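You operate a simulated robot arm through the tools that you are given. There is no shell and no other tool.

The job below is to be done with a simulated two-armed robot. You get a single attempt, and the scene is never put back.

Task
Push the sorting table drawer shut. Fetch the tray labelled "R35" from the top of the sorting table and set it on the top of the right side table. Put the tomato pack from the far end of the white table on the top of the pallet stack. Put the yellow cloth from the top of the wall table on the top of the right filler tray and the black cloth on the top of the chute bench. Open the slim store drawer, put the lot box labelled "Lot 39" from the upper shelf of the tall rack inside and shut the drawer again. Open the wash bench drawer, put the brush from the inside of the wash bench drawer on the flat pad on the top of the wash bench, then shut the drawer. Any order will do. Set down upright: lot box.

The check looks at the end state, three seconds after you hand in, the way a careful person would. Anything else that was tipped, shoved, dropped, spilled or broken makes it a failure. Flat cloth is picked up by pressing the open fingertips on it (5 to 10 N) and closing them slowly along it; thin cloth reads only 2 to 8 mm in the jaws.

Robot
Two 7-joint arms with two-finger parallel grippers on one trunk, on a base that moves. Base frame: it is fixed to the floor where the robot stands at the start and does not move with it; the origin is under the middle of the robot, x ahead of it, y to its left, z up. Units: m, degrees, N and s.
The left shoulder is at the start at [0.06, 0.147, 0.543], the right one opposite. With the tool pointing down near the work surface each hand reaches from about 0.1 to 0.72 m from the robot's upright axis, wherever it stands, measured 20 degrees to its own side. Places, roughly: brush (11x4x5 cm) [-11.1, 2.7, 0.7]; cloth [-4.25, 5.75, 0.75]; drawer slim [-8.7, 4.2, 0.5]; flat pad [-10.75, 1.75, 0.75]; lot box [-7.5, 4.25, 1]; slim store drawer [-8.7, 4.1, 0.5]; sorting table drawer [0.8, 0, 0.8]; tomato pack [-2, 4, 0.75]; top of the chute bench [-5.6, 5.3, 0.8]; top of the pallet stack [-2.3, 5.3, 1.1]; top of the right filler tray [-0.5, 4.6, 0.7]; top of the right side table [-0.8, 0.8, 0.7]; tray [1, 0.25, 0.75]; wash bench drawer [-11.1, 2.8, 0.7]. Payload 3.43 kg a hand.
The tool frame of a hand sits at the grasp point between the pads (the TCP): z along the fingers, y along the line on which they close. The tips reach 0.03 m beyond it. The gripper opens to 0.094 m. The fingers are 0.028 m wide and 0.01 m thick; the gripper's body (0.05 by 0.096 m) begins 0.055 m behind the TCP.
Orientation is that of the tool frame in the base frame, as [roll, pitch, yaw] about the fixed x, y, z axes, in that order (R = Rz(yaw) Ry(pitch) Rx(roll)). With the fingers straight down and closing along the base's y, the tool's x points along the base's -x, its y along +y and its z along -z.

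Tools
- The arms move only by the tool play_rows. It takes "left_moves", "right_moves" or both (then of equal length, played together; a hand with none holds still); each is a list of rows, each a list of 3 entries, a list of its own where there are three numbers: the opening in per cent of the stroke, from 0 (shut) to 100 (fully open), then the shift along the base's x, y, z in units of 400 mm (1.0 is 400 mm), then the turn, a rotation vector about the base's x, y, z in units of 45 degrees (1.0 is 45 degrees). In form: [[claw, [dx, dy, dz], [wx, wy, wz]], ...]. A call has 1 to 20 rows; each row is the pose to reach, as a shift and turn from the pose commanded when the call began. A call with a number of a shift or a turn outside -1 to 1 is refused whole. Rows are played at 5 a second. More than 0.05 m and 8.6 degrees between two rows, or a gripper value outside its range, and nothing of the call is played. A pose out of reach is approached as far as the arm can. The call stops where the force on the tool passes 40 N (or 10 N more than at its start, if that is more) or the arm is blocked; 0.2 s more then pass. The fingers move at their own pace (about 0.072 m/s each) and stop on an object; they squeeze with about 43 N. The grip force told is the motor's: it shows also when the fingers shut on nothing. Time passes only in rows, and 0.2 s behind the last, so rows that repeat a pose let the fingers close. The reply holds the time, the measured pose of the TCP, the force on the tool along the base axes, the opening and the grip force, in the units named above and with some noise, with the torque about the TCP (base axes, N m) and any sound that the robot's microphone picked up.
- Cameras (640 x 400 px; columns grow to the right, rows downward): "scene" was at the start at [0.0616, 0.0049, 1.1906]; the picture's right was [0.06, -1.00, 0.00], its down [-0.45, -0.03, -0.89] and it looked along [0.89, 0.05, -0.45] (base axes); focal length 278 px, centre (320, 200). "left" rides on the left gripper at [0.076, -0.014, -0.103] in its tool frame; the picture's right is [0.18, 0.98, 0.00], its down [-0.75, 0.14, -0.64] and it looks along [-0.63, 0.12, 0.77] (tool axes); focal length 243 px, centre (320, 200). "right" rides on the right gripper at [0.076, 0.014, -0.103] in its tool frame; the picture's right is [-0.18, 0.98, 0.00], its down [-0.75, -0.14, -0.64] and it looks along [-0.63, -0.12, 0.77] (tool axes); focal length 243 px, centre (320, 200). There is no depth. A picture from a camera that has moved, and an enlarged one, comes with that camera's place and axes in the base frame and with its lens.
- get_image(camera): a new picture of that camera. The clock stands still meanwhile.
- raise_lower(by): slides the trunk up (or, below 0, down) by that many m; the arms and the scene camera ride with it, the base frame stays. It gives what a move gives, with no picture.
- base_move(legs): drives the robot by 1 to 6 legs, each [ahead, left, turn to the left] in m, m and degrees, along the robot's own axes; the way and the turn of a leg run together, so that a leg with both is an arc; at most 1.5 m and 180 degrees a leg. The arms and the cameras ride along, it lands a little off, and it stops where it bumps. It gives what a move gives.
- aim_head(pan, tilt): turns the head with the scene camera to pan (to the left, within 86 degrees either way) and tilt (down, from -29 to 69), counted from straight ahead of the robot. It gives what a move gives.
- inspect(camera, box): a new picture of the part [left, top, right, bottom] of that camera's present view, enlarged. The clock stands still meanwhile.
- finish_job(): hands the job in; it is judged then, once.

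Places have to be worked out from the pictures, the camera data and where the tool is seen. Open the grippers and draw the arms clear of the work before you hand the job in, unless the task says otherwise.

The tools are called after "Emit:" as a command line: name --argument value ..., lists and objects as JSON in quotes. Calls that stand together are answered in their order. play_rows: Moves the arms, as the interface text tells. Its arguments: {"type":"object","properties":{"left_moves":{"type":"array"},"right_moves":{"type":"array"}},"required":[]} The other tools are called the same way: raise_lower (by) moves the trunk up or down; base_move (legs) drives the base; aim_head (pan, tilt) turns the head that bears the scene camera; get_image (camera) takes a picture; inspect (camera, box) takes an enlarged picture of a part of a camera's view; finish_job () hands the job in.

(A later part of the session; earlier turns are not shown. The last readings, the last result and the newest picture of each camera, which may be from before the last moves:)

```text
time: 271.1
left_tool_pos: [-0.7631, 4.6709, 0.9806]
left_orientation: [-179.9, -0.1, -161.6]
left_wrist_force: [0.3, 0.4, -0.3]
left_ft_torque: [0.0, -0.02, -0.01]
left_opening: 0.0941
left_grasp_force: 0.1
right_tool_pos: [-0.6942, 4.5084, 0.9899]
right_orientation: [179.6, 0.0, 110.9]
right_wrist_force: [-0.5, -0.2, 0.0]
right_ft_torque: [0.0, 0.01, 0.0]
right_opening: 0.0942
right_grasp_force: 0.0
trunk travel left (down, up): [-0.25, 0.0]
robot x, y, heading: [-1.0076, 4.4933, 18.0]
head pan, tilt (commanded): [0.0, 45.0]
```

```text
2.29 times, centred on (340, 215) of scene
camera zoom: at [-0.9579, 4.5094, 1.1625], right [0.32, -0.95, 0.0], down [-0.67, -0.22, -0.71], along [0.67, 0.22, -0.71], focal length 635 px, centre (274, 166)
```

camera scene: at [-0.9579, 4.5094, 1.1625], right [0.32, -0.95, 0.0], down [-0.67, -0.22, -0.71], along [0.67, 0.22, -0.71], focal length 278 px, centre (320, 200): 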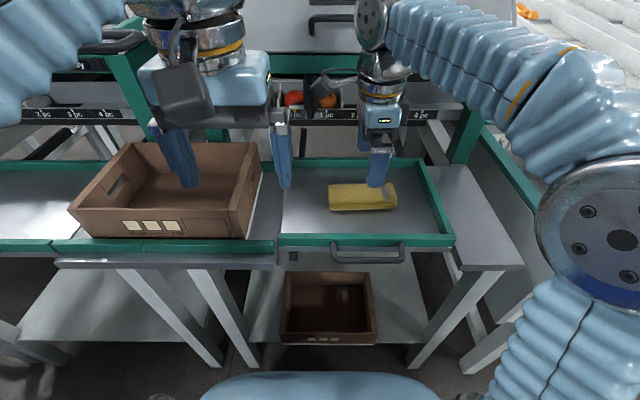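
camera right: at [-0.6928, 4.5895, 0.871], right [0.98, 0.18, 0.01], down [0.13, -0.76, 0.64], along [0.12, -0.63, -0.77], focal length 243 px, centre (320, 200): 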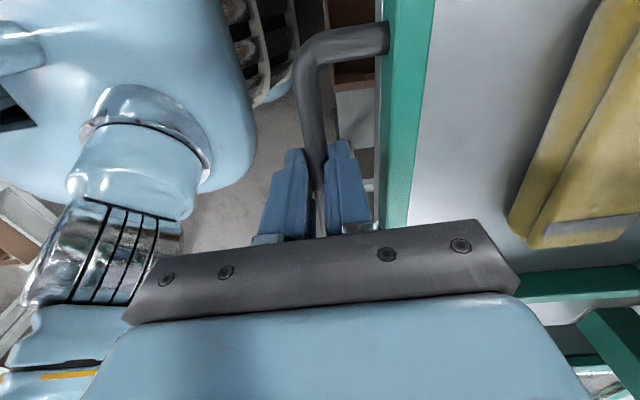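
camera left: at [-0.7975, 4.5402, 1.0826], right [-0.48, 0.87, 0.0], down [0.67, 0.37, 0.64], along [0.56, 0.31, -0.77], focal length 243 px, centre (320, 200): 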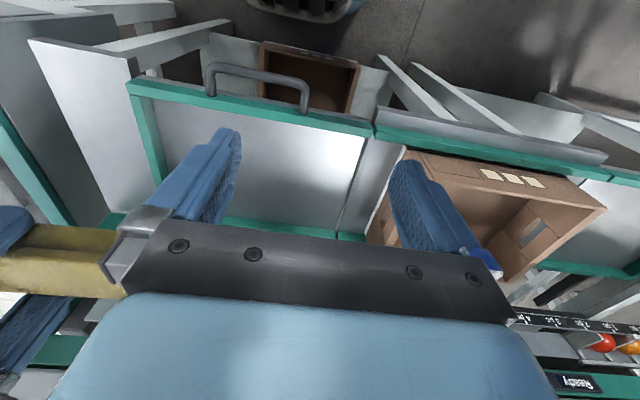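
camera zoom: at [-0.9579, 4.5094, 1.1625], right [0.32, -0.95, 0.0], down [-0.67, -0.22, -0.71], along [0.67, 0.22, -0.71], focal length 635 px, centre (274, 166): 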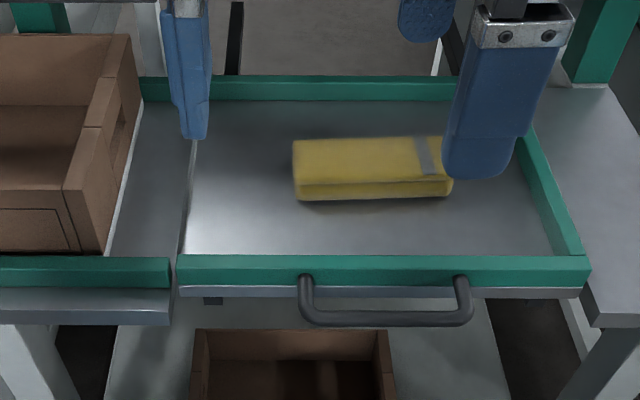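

The tray and cloth look right. I turn the right wrist back to neutral so its elbow tucks in for the drive back.

Emit:
play_rows --right_moves '[[100, [0.01, -0.03, 0], [0, 0, 0.166]], [100, [0.02, -0.06, 0], [0, 0, 0.333]], [100, [0.03, -0.09, 0], [0, 0, 0.5]], [100, [0.04, -0.12, 0], [0, 0, 0.666]], [100, [0.046, -0.143, 0], [0, 0, 0.833]], [100, [0.046, -0.143, 0], [0, 0, 1.0]]]'

Emit:
play_rows --right_moves '[[100, [0, 0, 0], [0, 0, 0.16]], [100, [0, 0, 0], [0, 0, 0.32]], [100, [0, 0, 0], [0, 0, 0.48]], [100, [0, 0, 0], [0, 0, 0.64]], [100, [0, 0, 0], [0, 0, 0.8]], [100, [0, 0, 0], [0, 0, 0.94]], [100, [0, 0, 0], [0, 0, 0.94]]]'

Emit:
get_image --camera "scene"

```text
time: 272.5
left_tool_pos: [-0.7609, 4.6721, 0.9803]
left_orientation: [-179.9, 0.0, -161.8]
left_wrist_force: [-1.1, -0.8, -0.2]
left_ft_torque: [0.01, 0.0, 0.0]
left_opening: 0.0942
left_grasp_force: 0.0
right_tool_pos: [-0.676, 4.4527, 0.9886]
right_orientation: [179.7, -0.1, 156.1]
right_wrist_force: [-0.2, 0.0, -0.2]
right_ft_torque: [-0.01, -0.03, 0.01]
right_opening: 0.0942
right_grasp_force: 0.1
trunk travel left (down, up): [-0.25, 0.0]
robot x, y, heading: [-1.0064, 4.495, 18.2]
head pan, tilt (commanded): [0.0, 45.0]
```

```text
time: 274.1
left_tool_pos: [-0.7616, 4.6711, 0.9808]
left_orientation: [-179.8, 0.0, -161.7]
left_wrist_force: [0.1, 0.6, 0.0]
left_ft_torque: [0.03, -0.01, 0.01]
left_opening: 0.0941
left_grasp_force: 0.0
right_tool_pos: [-0.676, 4.452, 0.99]
right_orientation: [179.6, -0.1, -161.7]
right_wrist_force: [0.1, -0.9, -0.2]
right_ft_torque: [0.0, 0.03, -0.04]
right_opening: 0.0943
right_grasp_force: 0.1
trunk travel left (down, up): [-0.25, 0.0]
robot x, y, heading: [-1.0067, 4.4946, 18.1]
head pan, tilt (commanded): [0.0, 45.0]
```

```text
taken
camera scene: at [-0.9579, 4.5093, 1.1625], right [0.32, -0.95, 0.0], down [-0.67, -0.22, -0.71], along [0.67, 0.22, -0.71], focal length 278 px, centre (320, 200)
```

scene: 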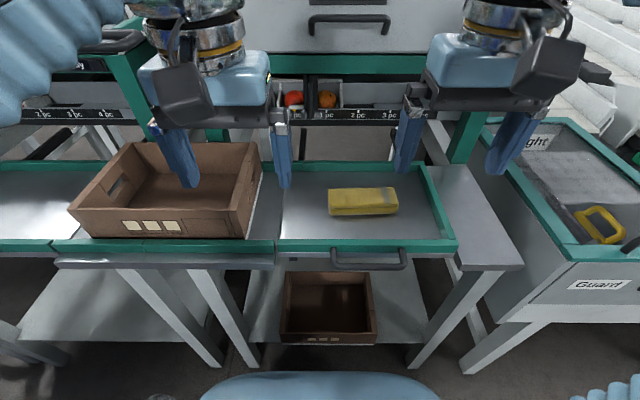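

Everything on the filler is as before apart from the cloth. I turn north and check the right elbow's reach before entering the corridor.

Emit:
base_move --legs '[[0, 0, 90]]'

Emit:
aim_head --pan -70 --tilt 45

Emit:
get_image --camera "scene"

Emit:
aim_head --pan 0 --tilt 45

Emit:
get_image --camera "scene"

```text
time: 278.3
left_tool_pos: [-1.1877, 4.738, 0.9795]
left_orientation: [-179.9, 0.0, -71.0]
left_wrist_force: [0.7, 0.1, -0.8]
left_ft_torque: [-0.04, -0.01, 0.0]
left_opening: 0.0942
left_grasp_force: 0.1
right_tool_pos: [-0.9677, 4.8245, 0.9895]
right_orientation: [179.6, 0.0, -71.2]
right_wrist_force: [0.4, 0.3, 0.0]
right_ft_torque: [0.01, 0.03, -0.01]
right_opening: 0.094
right_grasp_force: 0.1
trunk travel left (down, up): [-0.25, 0.0]
robot x, y, heading: [-1.0064, 4.4942, 109.0]
head pan, tilt (commanded): [0.0, 45.0]
```

```text
time: 279.8
left_tool_pos: [-1.1879, 4.7351, 0.9802]
left_orientation: [-179.9, 0.0, -71.1]
left_wrist_force: [-0.3, -0.3, -0.7]
left_ft_torque: [0.02, -0.02, 0.01]
left_opening: 0.0939
left_grasp_force: 0.1
right_tool_pos: [-0.9682, 4.8262, 0.9895]
right_orientation: [179.5, 0.0, -71.4]
right_wrist_force: [0.1, -0.7, -0.3]
right_ft_torque: [0.0, 0.02, -0.03]
right_opening: 0.094
right_grasp_force: 0.1
trunk travel left (down, up): [-0.25, 0.0]
robot x, y, heading: [-1.0084, 4.4923, 109.0]
head pan, tilt (commanded): [-70.0, 45.0]
```

```text
taken
camera scene: at [-0.9338, 4.516, 1.1625], right [0.63, -0.78, 0.0], down [-0.55, -0.44, -0.71], along [0.55, 0.44, -0.71], focal length 278 px, centre (320, 200)
```

scene: 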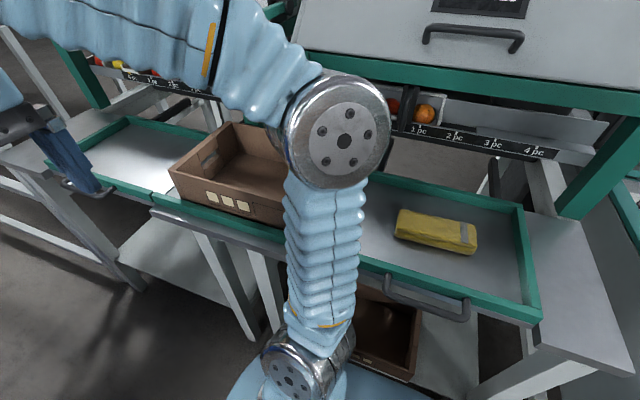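

```text
time: 281.2
left_tool_pos: [-1.1861, 4.7361, 0.9797]
left_orientation: [-179.8, 0.1, -71.1]
left_wrist_force: [0.4, 0.3, 1.3]
left_ft_torque: [0.01, 0.0, -0.01]
left_opening: 0.094
left_grasp_force: 0.1
right_tool_pos: [-0.9669, 4.8251, 0.9883]
right_orientation: [179.5, -0.1, -71.3]
right_wrist_force: [0.4, -0.5, -0.1]
right_ft_torque: [-0.04, 0.01, 0.01]
right_opening: 0.0941
right_grasp_force: 0.0
trunk travel left (down, up): [-0.25, 0.0]
robot x, y, heading: [-1.007, 4.4931, 108.9]
head pan, tilt (commanded): [0.0, 45.0]
```

```text
taken
camera scene: at [-1.0233, 4.5418, 1.1625], right [0.95, 0.32, 0.0], down [0.23, -0.67, -0.71], along [-0.23, 0.67, -0.71], focal length 278 px, centre (320, 200)
```

scene: 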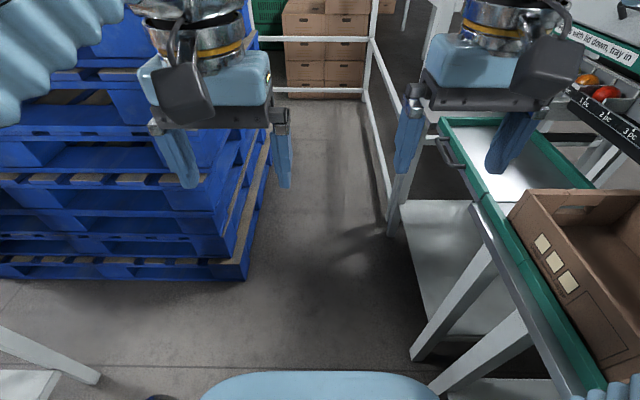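

The right elbow sticks out about 0.38 m in this posture, too wide for the corridor's railing side. I move the right hand forward and inward to draw the elbow in, then check again.

Emit:
play_rows --right_moves '[[100, [-0.05, 0.05, 0], [0, 0, 0]], [100, [-0.1, 0.1, 0], [0, 0, 0]], [100, [-0.15, 0.15, 0], [0, 0, 0]], [100, [-0.19, 0.2, 0], [0, 0, 0]], [100, [-0.2, 0.22, 0], [0, 0, 0]]]'

Emit:
aim_head --pan -70 --tilt 45

Emit:
get_image --camera "scene"

```text
time: 282.4
left_tool_pos: [-1.186, 4.7374, 0.9805]
left_orientation: [-179.8, 0.0, -71.1]
left_wrist_force: [-0.3, 0.5, -0.2]
left_ft_torque: [0.02, 0.01, 0.01]
left_opening: 0.0941
left_grasp_force: 0.0
right_tool_pos: [-1.0498, 4.9124, 0.9905]
right_orientation: [179.7, 0.1, -71.2]
right_wrist_force: [0.5, 0.4, -0.5]
right_ft_torque: [-0.01, 0.0, 0.02]
right_opening: 0.094
right_grasp_force: 0.0
trunk travel left (down, up): [-0.25, 0.0]
robot x, y, heading: [-1.0066, 4.494, 108.9]
head pan, tilt (commanded): [0.0, 45.0]
```

```text
time: 283.8
left_tool_pos: [-1.186, 4.7371, 0.9797]
left_orientation: [-179.9, 0.0, -71.1]
left_wrist_force: [-0.2, -1.1, 0.3]
left_ft_torque: [-0.01, 0.02, 0.02]
left_opening: 0.0942
left_grasp_force: 0.0
right_tool_pos: [-1.0493, 4.9131, 0.9907]
right_orientation: [179.6, 0.0, -71.3]
right_wrist_force: [-0.5, -0.4, -0.5]
right_ft_torque: [-0.02, 0.01, -0.01]
right_opening: 0.0938
right_grasp_force: 0.0
trunk travel left (down, up): [-0.25, 0.0]
robot x, y, heading: [-1.0067, 4.4957, 108.7]
head pan, tilt (commanded): [-70.0, 45.0]
```

```text
taken
camera scene: at [-0.9338, 4.516, 1.1625], right [0.63, -0.78, 0.0], down [-0.55, -0.44, -0.71], along [0.55, 0.44, -0.71], focal length 278 px, centre (320, 200)
```

scene: 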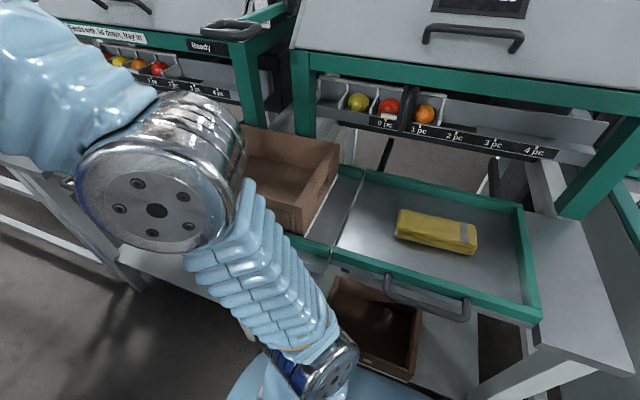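

The elbow is tucked in to about 0.23 m. I drive north up the corridor in two legs.

Emit:
aim_head --pan 0 --tilt 45

Emit:
base_move --legs '[[0, 0, -0.8], [1.0, 0, 0]]'

Emit:
get_image --camera "scene"

```text
time: 285.2
left_tool_pos: [-1.1869, 4.7356, 0.98]
left_orientation: [-179.9, 0.0, -71.2]
left_wrist_force: [0.1, -0.3, 0.0]
left_ft_torque: [0.01, 0.03, 0.0]
left_opening: 0.0942
left_grasp_force: 0.1
right_tool_pos: [-1.0487, 4.9131, 0.9888]
right_orientation: [179.6, 0.1, -71.3]
right_wrist_force: [-0.8, -0.2, 0.2]
right_ft_torque: [0.01, 0.03, -0.01]
right_opening: 0.094
right_grasp_force: 0.1
trunk travel left (down, up): [-0.25, 0.0]
robot x, y, heading: [-1.0074, 4.4932, 108.7]
head pan, tilt (commanded): [0.0, 45.0]
```

```text
time: 290.7
left_tool_pos: [-1.4991, 5.6874, 0.9805]
left_orientation: [-179.9, 0.0, -71.5]
left_wrist_force: [0.1, 0.3, 0.6]
left_ft_torque: [-0.01, -0.01, -0.03]
left_opening: 0.094
left_grasp_force: 0.0
right_tool_pos: [-1.3597, 5.8623, 0.9881]
right_orientation: [179.6, 0.2, -71.7]
right_wrist_force: [-0.5, -0.9, 0.2]
right_ft_torque: [0.0, -0.01, 0.0]
right_opening: 0.0939
right_grasp_force: 0.0
trunk travel left (down, up): [-0.25, 0.0]
robot x, y, heading: [-1.3216, 5.4397, 108.4]
head pan, tilt (commanded): [0.0, 45.0]
```

```text
taken
camera scene: at [-1.337, 5.4915, 1.1625], right [0.95, 0.32, 0.0], down [0.22, -0.67, -0.71], along [-0.22, 0.67, -0.71], focal length 278 px, centre (320, 200)
```

scene: 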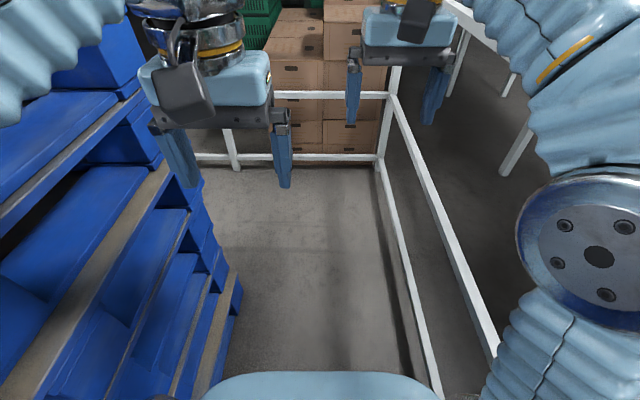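

Clear on both sides. I go on 1.02 m, turn west, and drive to just before the gap by the wall table.

Emit:
base_move --legs '[[1.02, 0, -0.3], [0, 0, 90]]'

Emit:
get_image --camera "scene"

```text
time: 299.8
left_tool_pos: [-1.882, 6.2231, 0.9804]
left_orientation: [-179.9, 0.0, 18.9]
left_wrist_force: [-0.4, -1.0, -0.4]
left_ft_torque: [0.02, -0.03, 0.01]
left_opening: 0.0939
left_grasp_force: 0.0
right_tool_pos: [-2.0595, 6.3616, 0.9893]
right_orientation: [179.6, 0.1, 18.7]
right_wrist_force: [0.2, -0.8, -0.6]
right_ft_torque: [0.0, 0.01, 0.0]
right_opening: 0.0939
right_grasp_force: 0.0
trunk travel left (down, up): [-0.25, 0.0]
robot x, y, heading: [-1.6414, 6.4026, -161.1]
head pan, tilt (commanded): [0.0, 45.0]
```

```text
taken
camera scene: at [-1.688, 6.3863, 1.1625], right [-0.32, 0.95, 0.0], down [0.67, 0.23, -0.71], along [-0.67, -0.23, -0.71], focal length 278 px, centre (320, 200)
```

scene: 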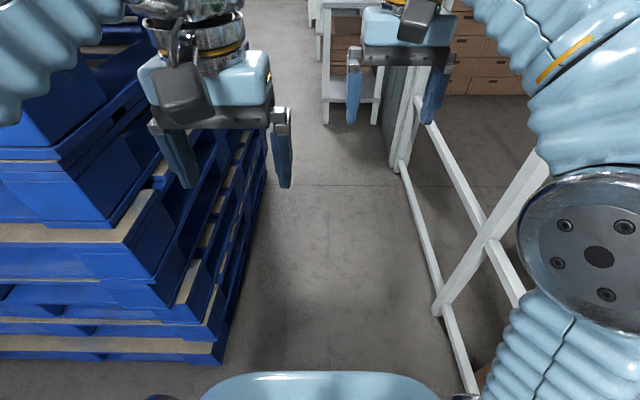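

Emit:
base_move --legs '[[0.1, -0.06, -0.9], [0.8, 0, 0], [0.78, 0, 0]]'

Emit:
base_move --legs '[[0, 0, 64]]'

Emit:
aim_head --pan 0 --tilt 69

Emit:
get_image --camera "scene"

```text
time: 308.7
left_tool_pos: [-3.5072, 5.7754, 0.9807]
left_orientation: [-180.0, 0.1, 17.4]
left_wrist_force: [0.0, 0.0, -0.7]
left_ft_torque: [0.03, -0.01, 0.03]
left_opening: 0.0939
left_grasp_force: 0.2
right_tool_pos: [-3.6796, 5.9164, 0.9894]
right_orientation: [179.5, 0.1, 17.4]
right_wrist_force: [-0.8, 0.5, -0.3]
right_ft_torque: [0.0, -0.01, 0.01]
right_opening: 0.094
right_grasp_force: 0.0
trunk travel left (down, up): [-0.25, 0.0]
robot x, y, heading: [-3.2601, 5.9478, -162.4]
head pan, tilt (commanded): [0.0, 45.0]
```

```text
time: 311.9
left_tool_pos: [-3.2135, 5.6513, 0.9796]
left_orientation: [-180.0, 0.0, 81.4]
left_wrist_force: [0.0, 0.1, -0.9]
left_ft_torque: [0.0, 0.01, 0.01]
left_opening: 0.0936
left_grasp_force: 0.1
right_tool_pos: [-3.4165, 5.5589, 0.9892]
right_orientation: [179.5, 0.2, 81.3]
right_wrist_force: [-0.1, -0.4, -1.0]
right_ft_torque: [-0.01, -0.01, -0.01]
right_opening: 0.0941
right_grasp_force: 0.1
trunk travel left (down, up): [-0.25, 0.0]
robot x, y, heading: [-3.2622, 5.9481, -98.4]
head pan, tilt (commanded): [0.0, 45.0]
```

```text
time: 312.8
left_tool_pos: [-3.2119, 5.6518, 0.9803]
left_orientation: [-179.9, 0.0, 81.4]
left_wrist_force: [-0.1, -0.7, -1.2]
left_ft_torque: [0.04, -0.01, -0.03]
left_opening: 0.0939
left_grasp_force: 0.0
right_tool_pos: [-3.4174, 5.5593, 0.9898]
right_orientation: [179.6, 0.1, 81.3]
right_wrist_force: [-0.5, 0.0, 0.0]
right_ft_torque: [0.02, -0.01, -0.01]
right_opening: 0.0941
right_grasp_force: 0.1
trunk travel left (down, up): [-0.25, 0.0]
robot x, y, heading: [-3.2584, 5.9499, -98.6]
head pan, tilt (commanded): [0.0, 68.8]
```

```text
taken
camera scene: at [-3.2644, 5.9235, 1.1337], right [-0.99, 0.15, 0.0], down [0.14, 0.92, -0.36], along [-0.05, -0.36, -0.93], focal length 278 px, centre (320, 200)
```

scene: 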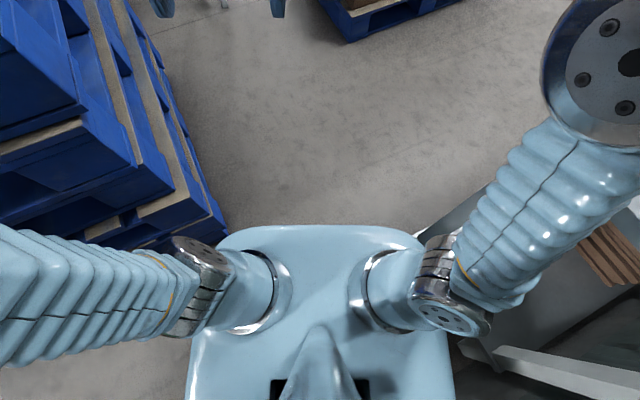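

Centred again. I go through the gap, turn to face the wall table, and strafe to the black cloth.

Emit:
base_move --legs '[[0.62, 0, 0]]'

Emit:
base_move --legs '[[0, 0, -77], [0, 0, -76.5], [0, 0.55, 0]]'

Emit:
aim_head --pan 0 --tilt 45

Emit:
get_image --camera "scene"

```text
time: 316.3
left_tool_pos: [-3.3032, 5.0359, 0.9791]
left_orientation: [-179.9, -0.1, 81.7]
left_wrist_force: [-0.3, -0.7, -0.8]
left_ft_torque: [0.02, 0.01, -0.02]
left_opening: 0.0941
left_grasp_force: 0.2
right_tool_pos: [-3.5058, 4.9432, 0.989]
right_orientation: [179.6, 0.1, 81.4]
right_wrist_force: [0.2, 0.0, 0.4]
right_ft_torque: [0.0, 0.02, 0.01]
right_opening: 0.0941
right_grasp_force: 0.1
trunk travel left (down, up): [-0.25, 0.0]
robot x, y, heading: [-3.3478, 5.3359, -98.3]
head pan, tilt (commanded): [0.0, 68.8]
```

```text
time: 326.1
left_tool_pos: [-4.0504, 5.4111, 0.98]
left_orientation: [-180.0, 0.0, -72.1]
left_wrist_force: [0.4, 0.6, 0.4]
left_ft_torque: [0.01, -0.03, 0.01]
left_opening: 0.0942
left_grasp_force: 0.1
right_tool_pos: [-3.9083, 5.585, 0.9903]
right_orientation: [179.6, 0.1, -72.3]
right_wrist_force: [0.6, 0.8, 0.6]
right_ft_torque: [-0.01, -0.01, 0.03]
right_opening: 0.0938
right_grasp_force: 0.0
trunk travel left (down, up): [-0.25, 0.0]
robot x, y, heading: [-3.875, 5.1642, 107.8]
head pan, tilt (commanded): [0.0, 68.8]
```

```text
time: 326.9
left_tool_pos: [-4.0502, 5.411, 0.9801]
left_orientation: [-179.9, 0.0, -72.1]
left_wrist_force: [-0.8, 0.5, -0.7]
left_ft_torque: [0.0, -0.02, 0.02]
left_opening: 0.0939
left_grasp_force: 0.0
right_tool_pos: [-3.9085, 5.5839, 0.9896]
right_orientation: [179.5, 0.1, -72.1]
right_wrist_force: [0.4, -0.5, -0.1]
right_ft_torque: [-0.02, -0.01, 0.01]
right_opening: 0.094
right_grasp_force: 0.0
trunk travel left (down, up): [-0.25, 0.0]
robot x, y, heading: [-3.8731, 5.1632, 108.2]
head pan, tilt (commanded): [0.0, 45.0]
```

```text
taken
camera scene: at [-3.8898, 5.2135, 1.1625], right [0.95, 0.31, 0.0], down [0.22, -0.67, -0.71], along [-0.22, 0.67, -0.71], focal length 278 px, centre (320, 200)
```

scene: 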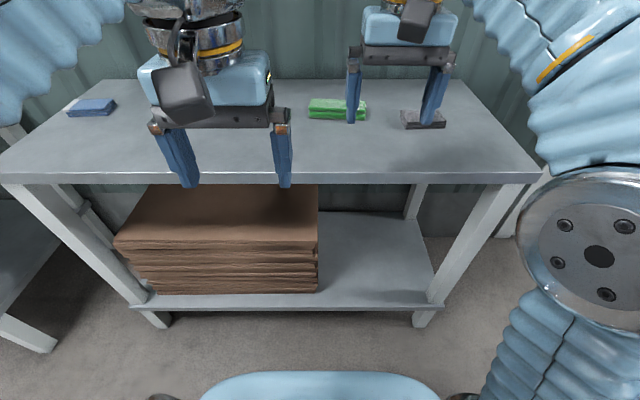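

The black cloth is near the right hand. I enlarge it, and also look through the right wrist camera.

Emit:
inspect --camera "scene" --box '[340, 70, 500, 170]'

Emit:
get_image --camera "right"

```text
4.00 times, centred on (420, 120) of scene
camera zoom: at [-3.8898, 5.2135, 1.1625], right [0.95, 0.31, 0.0], down [0.22, -0.67, -0.71], along [-0.22, 0.67, -0.71], focal length 1111 px, centre (-80, 520)
```

zoom: 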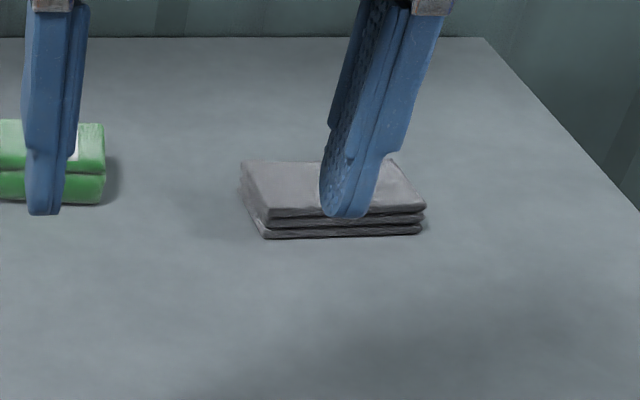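

```text
taken
camera right: at [-3.899, 5.507, 1.0925], right [-0.99, -0.13, 0.01], down [-0.09, 0.76, 0.64], along [-0.09, 0.64, -0.77], focal length 243 px, centre (320, 200)
```

right: 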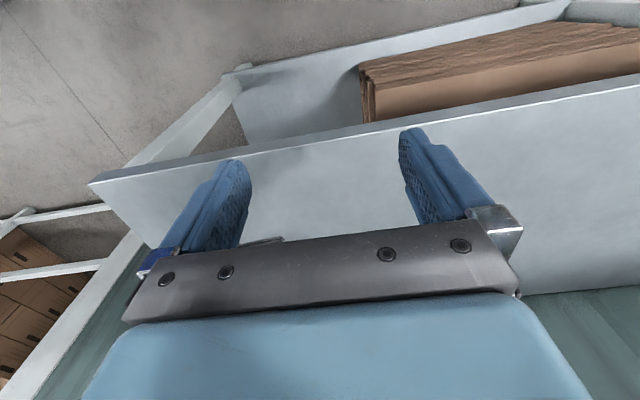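

The black cloth is about 9.5 × 6.5 × 2 cm, centred near (-3.847, 5.851). I move a little closer and right, then turn the right wrist 90° in two steps as before.

Emit:
base_move --legs '[[0.1, -0.08, 0]]'

Emit:
play_rows --right_moves '[[100, [0, 0, -0.03], [0, 0, -0.166]], [100, [0, 0, -0.06], [0, 0, -0.333]], [100, [0, 0, -0.09], [0, 0, -0.5]], [100, [0, 0, -0.12], [0, 0, -0.666]], [100, [0, 0, -0.12], [0, 0, -0.833]], [100, [0, 0, -0.12], [0, 0, -1.0]]]'

Emit:
play_rows --right_moves '[[100, [0.007, 0.06, 0], [0, 0, -0.16]], [100, [0.014, 0.12, -0.03], [0, 0, -0.32]], [100, [0.021, 0.18, -0.06], [0, 0, -0.48]], [100, [0.028, 0.24, -0.1], [0, 0, -0.64]], [100, [0.035, 0.3, -0.13], [0, 0, -0.8]], [100, [0.04, 0.35, -0.13], [0, 0, -0.95]], [100, [0.04, 0.35, -0.13], [0, 0, -0.95]]]'

Emit:
get_image --camera "right"

Emit:
get_image --camera "scene"

```text
time: 328.2
left_tool_pos: [-4.0041, 5.531, 0.9792]
left_orientation: [-179.9, 0.0, -72.1]
left_wrist_force: [0.1, 0.6, -0.9]
left_ft_torque: [0.01, 0.04, 0.0]
left_opening: 0.0939
left_grasp_force: 0.0
right_tool_pos: [-3.8632, 5.7046, 0.9902]
right_orientation: [179.6, 0.2, -72.2]
right_wrist_force: [0.2, 0.7, 0.3]
right_ft_torque: [0.04, -0.04, 0.01]
right_opening: 0.0938
right_grasp_force: 0.1
trunk travel left (down, up): [-0.25, 0.0]
robot x, y, heading: [-3.8288, 5.2849, 108.1]
head pan, tilt (commanded): [0.0, 45.0]
```

```text
time: 329.6
left_tool_pos: [-4.0049, 5.53, 0.9796]
left_orientation: [-179.8, -0.1, -72.1]
left_wrist_force: [0.0, 0.0, -0.9]
left_ft_torque: [0.04, 0.0, 0.0]
left_opening: 0.0942
left_grasp_force: 0.0
right_tool_pos: [-3.863, 5.705, 0.9412]
right_orientation: [179.6, 0.1, -117.3]
right_wrist_force: [-0.3, -0.6, -0.7]
right_ft_torque: [0.03, 0.0, -0.02]
right_opening: 0.094
right_grasp_force: 0.0
trunk travel left (down, up): [-0.25, 0.0]
robot x, y, heading: [-3.8242, 5.2824, 107.9]
head pan, tilt (commanded): [0.0, 45.0]
```

```text
time: 331.2
left_tool_pos: [-4.0038, 5.5308, 0.9805]
left_orientation: [-179.9, -0.2, -72.1]
left_wrist_force: [1.1, 0.5, 0.3]
left_ft_torque: [0.0, 0.0, 0.0]
left_opening: 0.0943
left_grasp_force: 0.0
right_tool_pos: [-3.8466, 5.844, 0.8907]
right_orientation: [179.7, 0.1, -160.0]
right_wrist_force: [-0.7, 0.4, -0.8]
right_ft_torque: [0.01, -0.01, 0.02]
right_opening: 0.094
right_grasp_force: 0.0
trunk travel left (down, up): [-0.25, 0.0]
robot x, y, heading: [-3.8277, 5.282, 108.0]
head pan, tilt (commanded): [0.0, 45.0]
```

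```text
taken
camera right: at [-3.9237, 5.8303, 0.9926], right [-0.16, 0.99, 0.01], down [0.76, 0.12, 0.64], along [0.63, 0.11, -0.77], focal length 243 px, centre (320, 200)
```

right: 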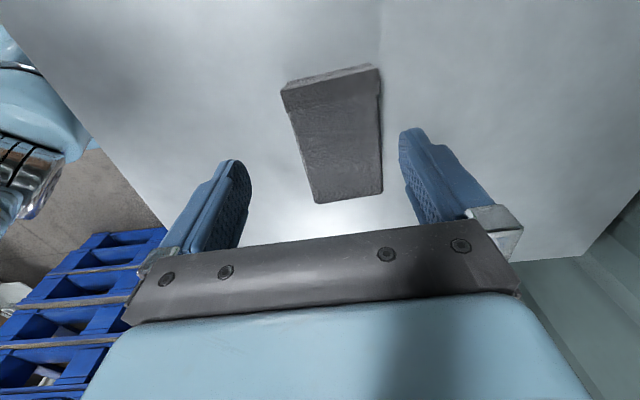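

```text
taken
camera scene: at [-3.8441, 5.3332, 1.1625], right [0.95, 0.31, 0.0], down [0.22, -0.67, -0.71], along [-0.22, 0.67, -0.71], focal length 278 px, centre (320, 200)
```

scene: 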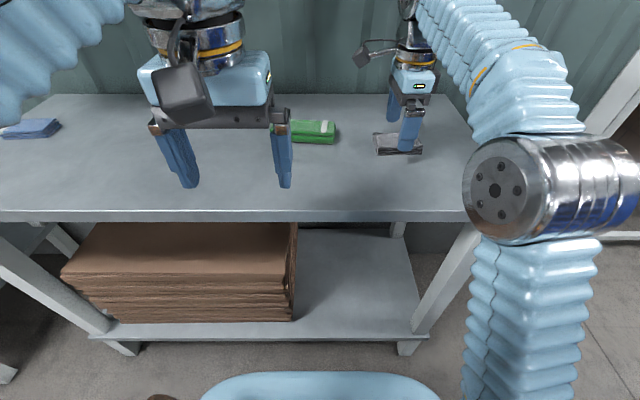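

The cloth is aligned; I only need to move 1.3 cm ahead. I do so and descend to just above the table surface.

Emit:
play_rows --right_moves '[[100, [-0.005, 0.034, 0], [0, 0, 0]], [100, [-0.005, 0.034, -0.03], [0, 0, 0]], [100, [-0.005, 0.034, -0.06], [0, 0, 0]], [100, [-0.005, 0.034, -0.08], [0, 0, 0]], [100, [-0.005, 0.034, -0.091], [0, 0, 0]], [100, [-0.005, 0.034, -0.091], [0, 0, 0]]]'

Emit:
get_image --camera "right"

```text
time: 332.6
left_tool_pos: [-4.0042, 5.5308, 0.9812]
left_orientation: [-179.9, -0.1, -72.1]
left_wrist_force: [-0.1, -0.5, -0.3]
left_ft_torque: [0.03, 0.01, 0.03]
left_opening: 0.0938
left_grasp_force: 0.0
right_tool_pos: [-3.8492, 5.8579, 0.8529]
right_orientation: [179.6, 0.1, -159.8]
right_wrist_force: [0.3, 0.1, 0.0]
right_ft_torque: [0.02, 0.03, -0.04]
right_opening: 0.094
right_grasp_force: 0.1
trunk travel left (down, up): [-0.25, 0.0]
robot x, y, heading: [-3.8293, 5.2855, 108.1]
head pan, tilt (commanded): [0.0, 45.0]
```

```text
taken
camera right: at [-3.9265, 5.8435, 0.956], right [-0.16, 0.99, 0.01], down [0.76, 0.12, 0.64], along [0.63, 0.11, -0.77], focal length 243 px, centre (320, 200)
```

right: 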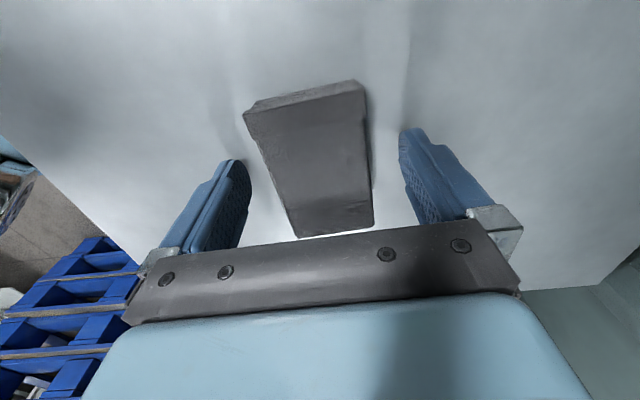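

The cloth sits between the fingers. I close on it.

Emit:
play_rows --right_moves '[[80, [0, 0, 0], [0, 0, 0]], [65, [0, 0, 0], [0, 0, 0]], [50, [0, 0, 0], [0, 0, 0]], [35, [0, 0, 0], [0, 0, 0]], [20, [0, 0, 0], [0, 0, 0]], [5, [0, 0, 0], [0, 0, 0]], [0, [0, 0, 0], [0, 0, 0]], [0, [0, 0, 0], [0, 0, 0]]]'

Emit:
get_image --camera "right"

```text
time: 334.4
left_tool_pos: [-4.0038, 5.5309, 0.9802]
left_orientation: [-179.9, -0.1, -72.1]
left_wrist_force: [0.5, 0.3, -0.2]
left_ft_torque: [-0.01, 0.01, 0.01]
left_opening: 0.0939
left_grasp_force: 0.1
right_tool_pos: [-3.8491, 5.858, 0.8531]
right_orientation: [179.6, 0.1, -159.8]
right_wrist_force: [-0.1, 0.4, 0.3]
right_ft_torque: [0.0, 0.01, -0.06]
right_opening: 0.0565
right_grasp_force: 43.0
trunk travel left (down, up): [-0.25, 0.0]
robot x, y, heading: [-3.8281, 5.2829, 108.1]
head pan, tilt (commanded): [0.0, 45.0]
```

```text
taken
camera right: at [-3.9265, 5.8435, 0.9561], right [-0.16, 0.99, 0.01], down [0.76, 0.12, 0.64], along [0.63, 0.11, -0.77], focal length 243 px, centre (320, 200)
```

right: 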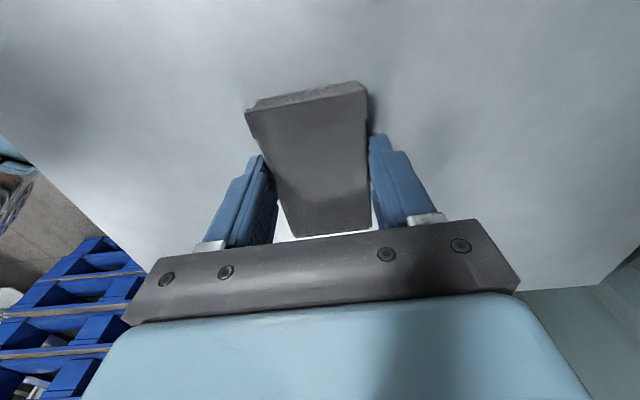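

Held at 5.65 cm with 43 N. I lift it and draw it back, ending with the hand forward and inward so the elbow stays tucked.

Emit:
play_rows --right_moves '[[0, [0, 0, 0.03], [0, 0, 0]], [0, [0, 0, 0.08], [0, 0, 0]], [0, [0, 0, 0.13], [0, 0, 0]], [0, [0.01, -0.06, 0.18], [0, 0, 0]], [0, [0.02, -0.13, 0.23], [0, 0, 0]], [0, [0.03, -0.2, 0.28], [0, 0, 0]], [0, [0.04, -0.27, 0.32], [0, 0, 0]], [0, [0.05, -0.34, 0.34], [0, 0, 0]], [0, [0.06, -0.4, 0.34], [0, 0, 0]], [0, [0.06, -0.4, 0.34], [0, 0, 0]]]'

Emit:
get_image --camera "scene"

Emit:
get_image --camera "right"

```text
time: 336.6
left_tool_pos: [-4.0037, 5.5298, 0.9792]
left_orientation: [-179.8, -0.1, -72.1]
left_wrist_force: [-0.7, 0.2, 1.1]
left_ft_torque: [-0.01, 0.0, 0.0]
left_opening: 0.0941
left_grasp_force: 0.0
right_tool_pos: [-3.8263, 5.6975, 0.988]
right_orientation: [179.6, 0.1, -159.9]
right_wrist_force: [0.3, -0.2, -0.8]
right_ft_torque: [-0.03, 0.02, 0.01]
right_opening: 0.0568
right_grasp_force: 43.1
trunk travel left (down, up): [-0.25, 0.0]
robot x, y, heading: [-3.8301, 5.2836, 108.1]
head pan, tilt (commanded): [0.0, 45.0]
```

```text
taken
camera scene: at [-3.844, 5.333, 1.1625], right [0.95, 0.31, 0.0], down [0.22, -0.67, -0.71], along [-0.22, 0.67, -0.71], focal length 278 px, centre (320, 200)
```

scene: 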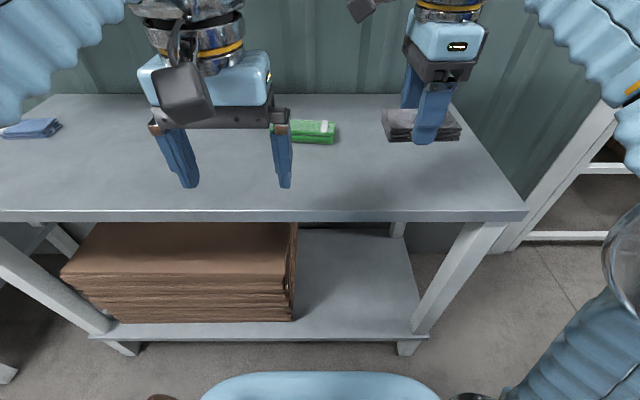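

```text
taken
camera right: at [-3.9028, 5.6833, 1.0915], right [-0.16, 0.99, 0.01], down [0.76, 0.12, 0.64], along [0.63, 0.11, -0.77], focal length 243 px, centre (320, 200)
```

right: 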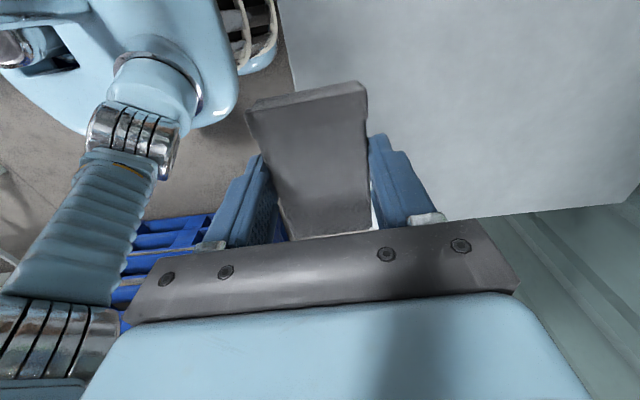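

The black cloth is secure. I back off slightly and look left along the wall toward the chute bench.

Emit:
base_move --legs '[[-0.12, 0, 0]]'

Emit:
aim_head --pan 75 --tilt 20

Emit:
get_image --camera "scene"

```text
time: 337.9
left_tool_pos: [-3.9665, 5.4172, 0.98]
left_orientation: [180.0, -0.1, -72.0]
left_wrist_force: [-0.4, 0.8, -0.2]
left_ft_torque: [-0.04, 0.02, 0.02]
left_opening: 0.094
left_grasp_force: 0.1
right_tool_pos: [-3.7887, 5.5834, 0.988]
right_orientation: [179.7, 0.0, -160.0]
right_wrist_force: [0.1, 0.4, -0.5]
right_ft_torque: [-0.06, -0.01, -0.05]
right_opening: 0.0567
right_grasp_force: 43.2
trunk travel left (down, up): [-0.25, 0.0]
robot x, y, heading: [-3.7929, 5.1685, 108.2]
head pan, tilt (commanded): [0.0, 45.0]
```

```text
time: 339.3
left_tool_pos: [-3.9673, 5.4163, 0.9814]
left_orientation: [-179.9, -0.2, -72.0]
left_wrist_force: [-0.4, -0.1, -0.3]
left_ft_torque: [-0.01, -0.03, -0.02]
left_opening: 0.094
left_grasp_force: 0.0
right_tool_pos: [-3.7884, 5.5835, 0.9886]
right_orientation: [179.5, 0.1, -159.9]
right_wrist_force: [0.1, -0.2, -0.7]
right_ft_torque: [0.01, -0.03, 0.0]
right_opening: 0.0566
right_grasp_force: 42.8
trunk travel left (down, up): [-0.25, 0.0]
robot x, y, heading: [-3.7952, 5.1648, 108.1]
head pan, tilt (commanded): [75.0, 20.0]
```

```text
taken
camera scene: at [-3.8748, 5.1366, 1.2012], right [-0.05, 1.0, 0.0], down [0.34, 0.02, -0.94], along [-0.94, -0.05, -0.34], focal length 278 px, centre (320, 200)
```

scene: 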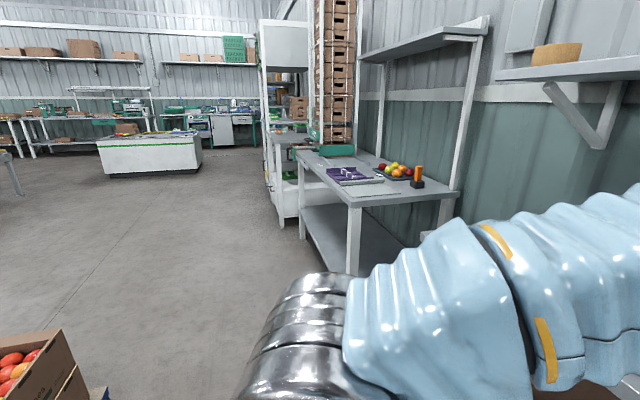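

The chute bench (purple bags and a fruit plate on it) is about 1.4 m to my left with open floor before it. I strafe 1.35 m and look at its top.

Emit:
base_move --legs '[[0, 1.35, 0]]'

Emit:
aim_head --pan 0 --tilt 40

Emit:
get_image --camera "scene"

Emit:
get_image --camera "left"

```text
time: 346.0
left_tool_pos: [-5.2402, 4.9964, 0.9799]
left_orientation: [-179.9, -0.1, -71.6]
left_wrist_force: [1.1, 0.6, -0.5]
left_ft_torque: [0.0, -0.01, -0.02]
left_opening: 0.0939
left_grasp_force: 0.1
right_tool_pos: [-5.0646, 5.1643, 0.9885]
right_orientation: [179.6, 0.1, -159.4]
right_wrist_force: [-0.2, -0.1, -0.7]
right_ft_torque: [0.01, 0.01, -0.02]
right_opening: 0.0567
right_grasp_force: 42.8
trunk travel left (down, up): [-0.25, 0.0]
robot x, y, heading: [-5.0628, 4.7542, 108.5]
head pan, tilt (commanded): [75.0, 20.0]
```

```text
time: 347.5
left_tool_pos: [-5.2409, 4.9946, 0.9805]
left_orientation: [-179.9, -0.1, -71.6]
left_wrist_force: [0.2, -0.2, -0.1]
left_ft_torque: [-0.02, -0.04, -0.01]
left_opening: 0.094
left_grasp_force: 0.1
right_tool_pos: [-5.064, 5.1648, 0.9892]
right_orientation: [179.7, 0.1, -159.5]
right_wrist_force: [-0.6, 0.5, -0.2]
right_ft_torque: [0.01, 0.01, -0.01]
right_opening: 0.0564
right_grasp_force: 42.6
trunk travel left (down, up): [-0.25, 0.0]
robot x, y, heading: [-5.0637, 4.7512, 108.6]
head pan, tilt (commanded): [0.0, 40.0]
```

```text
taken
camera scene: at [-5.0804, 4.8027, 1.1698], right [0.95, 0.32, 0.0], down [0.2, -0.61, -0.77], along [-0.24, 0.73, -0.64], focal length 278 px, centre (320, 200)
```

scene: 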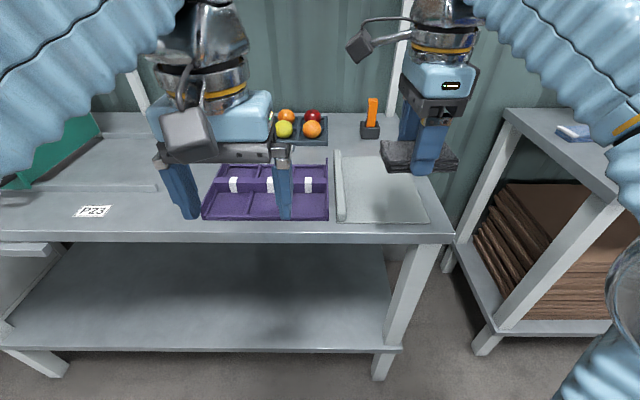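

```text
taken
camera left: at [-5.2026, 4.9284, 1.0826], right [-0.87, -0.49, 0.0], down [-0.37, 0.67, 0.64], along [-0.31, 0.56, -0.77], focal length 243 px, centre (320, 200)
```

left: 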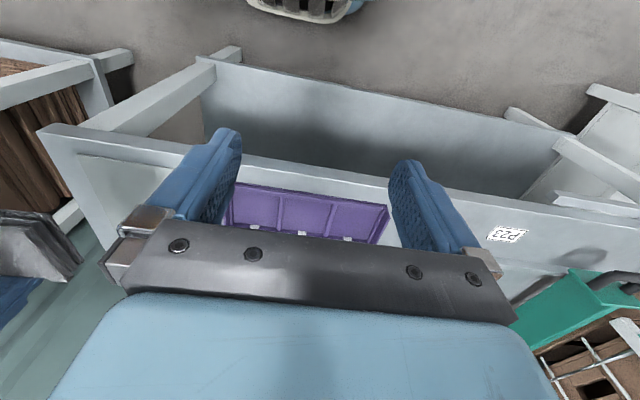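

I enlarge the bench top to find a clear spot for the black cloth.

Emit:
inspect --camera "scene" --box '[180, 90, 460, 250]'

Emit:
inspect --camera "scene" --box '[0, 100, 240, 250]'

```text
2.29 times, centred on (320, 170) of scene
camera zoom: at [-5.0804, 4.8027, 1.1698], right [0.95, 0.32, 0.0], down [0.2, -0.61, -0.77], along [-0.24, 0.73, -0.64], focal length 635 px, centre (320, 269)
```

zoom: 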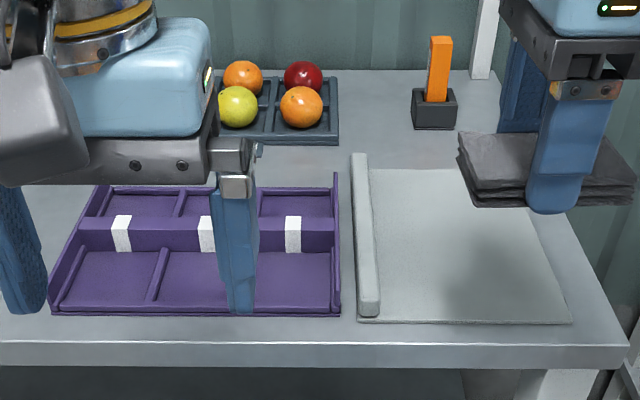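

```text
2.67 times, centred on (120, 175) of scene
camera zoom: at [-5.0804, 4.8027, 1.1698], right [0.95, 0.32, 0.0], down [0.2, -0.61, -0.77], along [-0.24, 0.73, -0.64], focal length 741 px, centre (853, 267)
```

zoom: 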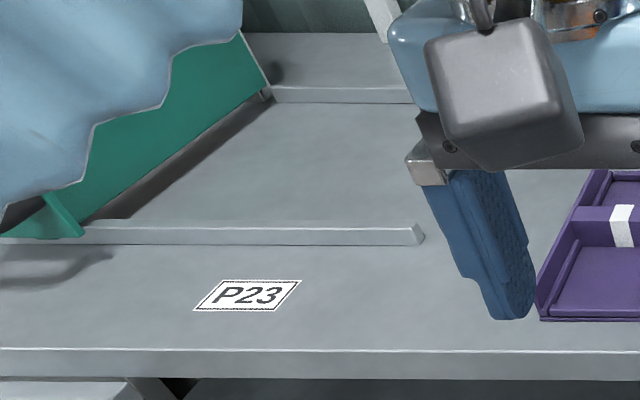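

The bench (z ≈ 0.79) has a clear strip at the front between the "P23" label and the purple tray; I'll put the cloth there, around (-5.52, 5.10). I strafe 0.43 m left to reach it.

Emit:
base_move --legs '[[0, 0.43, 0]]'

Emit:
get_image --camera "scene"

Emit:
get_image --camera "right"

```text
time: 350.1
left_tool_pos: [-5.6487, 4.8579, 0.9807]
left_orientation: [-179.8, -0.1, -71.5]
left_wrist_force: [0.6, -0.5, -0.8]
left_ft_torque: [0.02, -0.03, 0.01]
left_opening: 0.094
left_grasp_force: 0.0
right_tool_pos: [-5.4719, 5.0275, 0.9891]
right_orientation: [179.5, 0.2, -159.2]
right_wrist_force: [-0.4, 0.2, 0.3]
right_ft_torque: [-0.03, -0.02, 0.0]
right_opening: 0.0566
right_grasp_force: 43.4
trunk travel left (down, up): [-0.25, 0.0]
robot x, y, heading: [-5.4702, 4.6147, 108.1]
head pan, tilt (commanded): [0.0, 40.0]
```

```text
taken
camera scene: at [-5.4873, 4.6663, 1.1698], right [0.95, 0.32, 0.0], down [0.2, -0.61, -0.77], along [-0.24, 0.73, -0.64], focal length 278 px, centre (320, 200)
```

scene: 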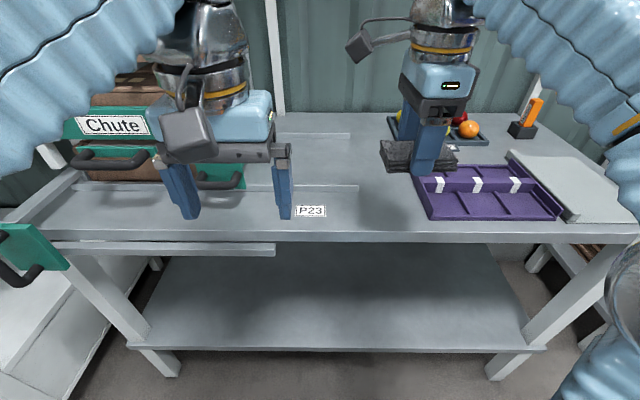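

```text
taken
camera right: at [-5.5485, 5.0128, 1.0914], right [-0.17, 0.98, 0.01], down [0.76, 0.13, 0.64], along [0.63, 0.12, -0.77], focal length 243 px, centre (320, 200)
```

right: 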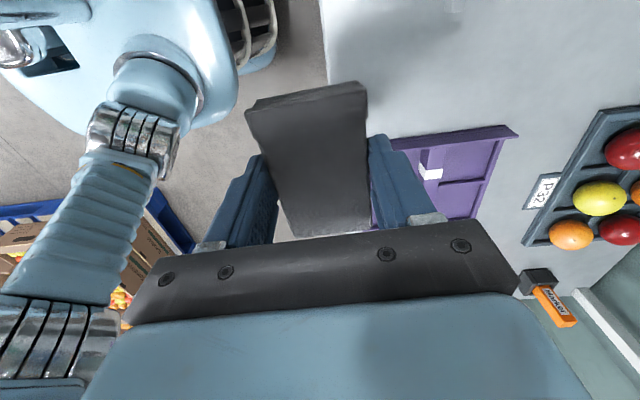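

The clear spot's centre is about (-5.528, 5.134), clear of the label and the purple tray. I move the cloth over it and lower to 3 cm above the bench.

Emit:
play_rows --right_moves '[[0, [-0.035, 0.066, 0], [0, 0, 0]], [0, [-0.07, 0.133, -0.06], [0, 0, 0]], [0, [-0.105, 0.2, -0.14], [0, 0, 0]], [0, [-0.14, 0.266, -0.22], [0, 0, 0]], [0, [-0.14, 0.266, -0.3], [0, 0, 0]], [0, [-0.14, 0.266, -0.345], [0, 0, 0]], [0, [-0.14, 0.266, -0.345], [0, 0, 0]]]'

Emit:
get_image --camera "scene"

Emit:
get_image --camera "right"

```text
time: 351.7
left_tool_pos: [-5.6481, 4.8577, 0.9818]
left_orientation: [-179.9, -0.1, -71.6]
left_wrist_force: [-0.4, 0.5, 0.1]
left_ft_torque: [-0.01, -0.03, 0.01]
left_opening: 0.0941
left_grasp_force: 0.2
right_tool_pos: [-5.5273, 5.1358, 0.8511]
right_orientation: [179.3, 0.1, -159.2]
right_wrist_force: [-0.1, 1.0, 7.2]
right_ft_torque: [0.0, 0.24, -0.01]
right_opening: 0.0565
right_grasp_force: 42.7
trunk travel left (down, up): [-0.25, 0.0]
robot x, y, heading: [-5.4709, 4.6179, 108.8]
head pan, tilt (commanded): [0.0, 40.0]
```

```text
taken
camera scene: at [-5.4873, 4.6659, 1.17], right [0.95, 0.32, 0.0], down [0.2, -0.61, -0.77], along [-0.24, 0.73, -0.64], focal length 278 px, centre (320, 200)
```

scene: 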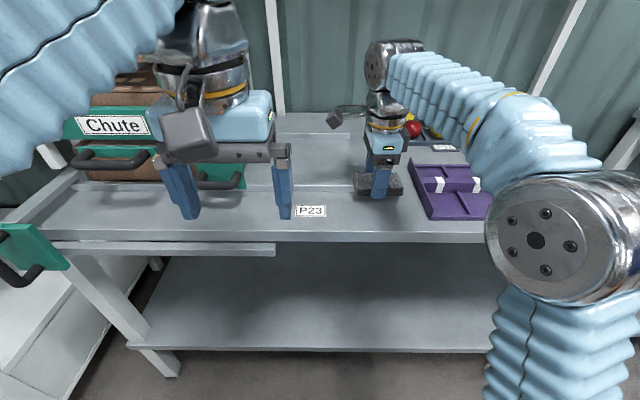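

```text
taken
camera right: at [-5.6034, 5.1193, 0.9536], right [-0.17, 0.98, 0.01], down [0.76, 0.13, 0.64], along [0.63, 0.12, -0.77], focal length 243 px, centre (320, 200)
```

right: 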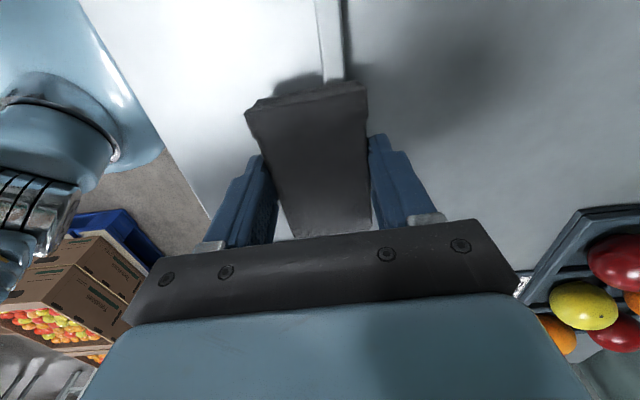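

There's 7 N of contact, and the end of the chute's guide bar is right at the cloth's left end. I lift 1 cm, shift 3 cm right away from the bar, and look again.

Emit:
play_rows --right_moves '[[0, [0, 0, 0.025], [0, 0, 0]], [0, [0.035, 0.012, 0.025], [0, 0, 0]], [0, [0.071, 0.023, 0.025], [0, 0, 0]], [0, [0.071, 0.023, 0.025], [0, 0, 0]]]'

Emit:
get_image --camera "right"

Emit:
inspect --camera "scene" --box '[280, 100, 520, 250]'

```text
time: 352.7
left_tool_pos: [-5.6476, 4.857, 0.9802]
left_orientation: [180.0, -0.1, -71.6]
left_wrist_force: [0.2, -0.9, 0.2]
left_ft_torque: [0.02, -0.03, 0.02]
left_opening: 0.0938
left_grasp_force: 0.1
right_tool_pos: [-5.4981, 5.1435, 0.8592]
right_orientation: [179.6, 0.2, -159.4]
right_wrist_force: [-0.4, 0.0, -0.7]
right_ft_torque: [-0.02, 0.04, 0.0]
right_opening: 0.0566
right_grasp_force: 43.1
trunk travel left (down, up): [-0.25, 0.0]
robot x, y, heading: [-5.4669, 4.616, 108.3]
head pan, tilt (commanded): [0.0, 40.0]
```

```text
taken
camera right: at [-5.5754, 5.1285, 0.9632], right [-0.17, 0.98, 0.01], down [0.76, 0.13, 0.64], along [0.63, 0.12, -0.77], focal length 243 px, centre (320, 200)
```

right: 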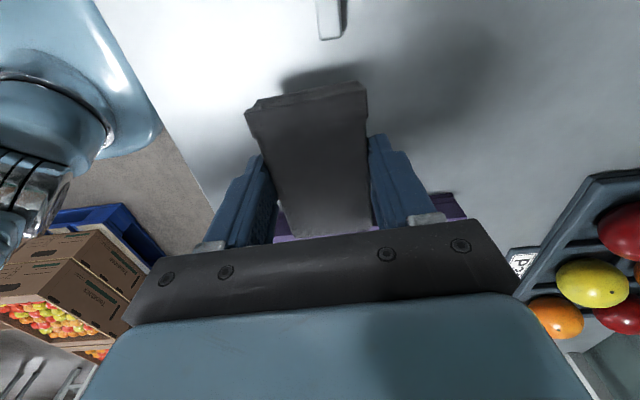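

```text
2.67 times, centred on (400, 175) of scene
camera zoom: at [-5.4873, 4.6663, 1.1698], right [0.95, 0.32, 0.0], down [0.2, -0.61, -0.77], along [-0.24, 0.73, -0.64], focal length 741 px, centre (107, 267)
```

zoom: 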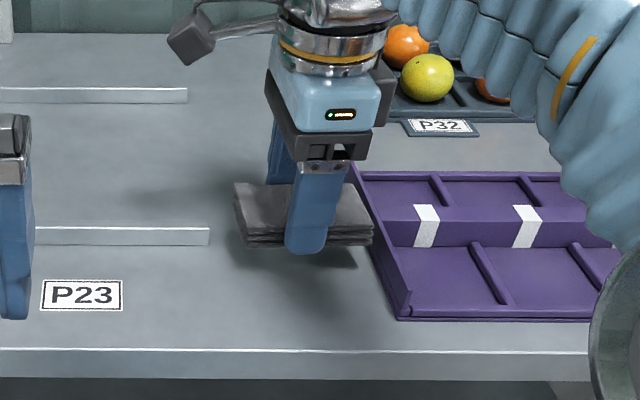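

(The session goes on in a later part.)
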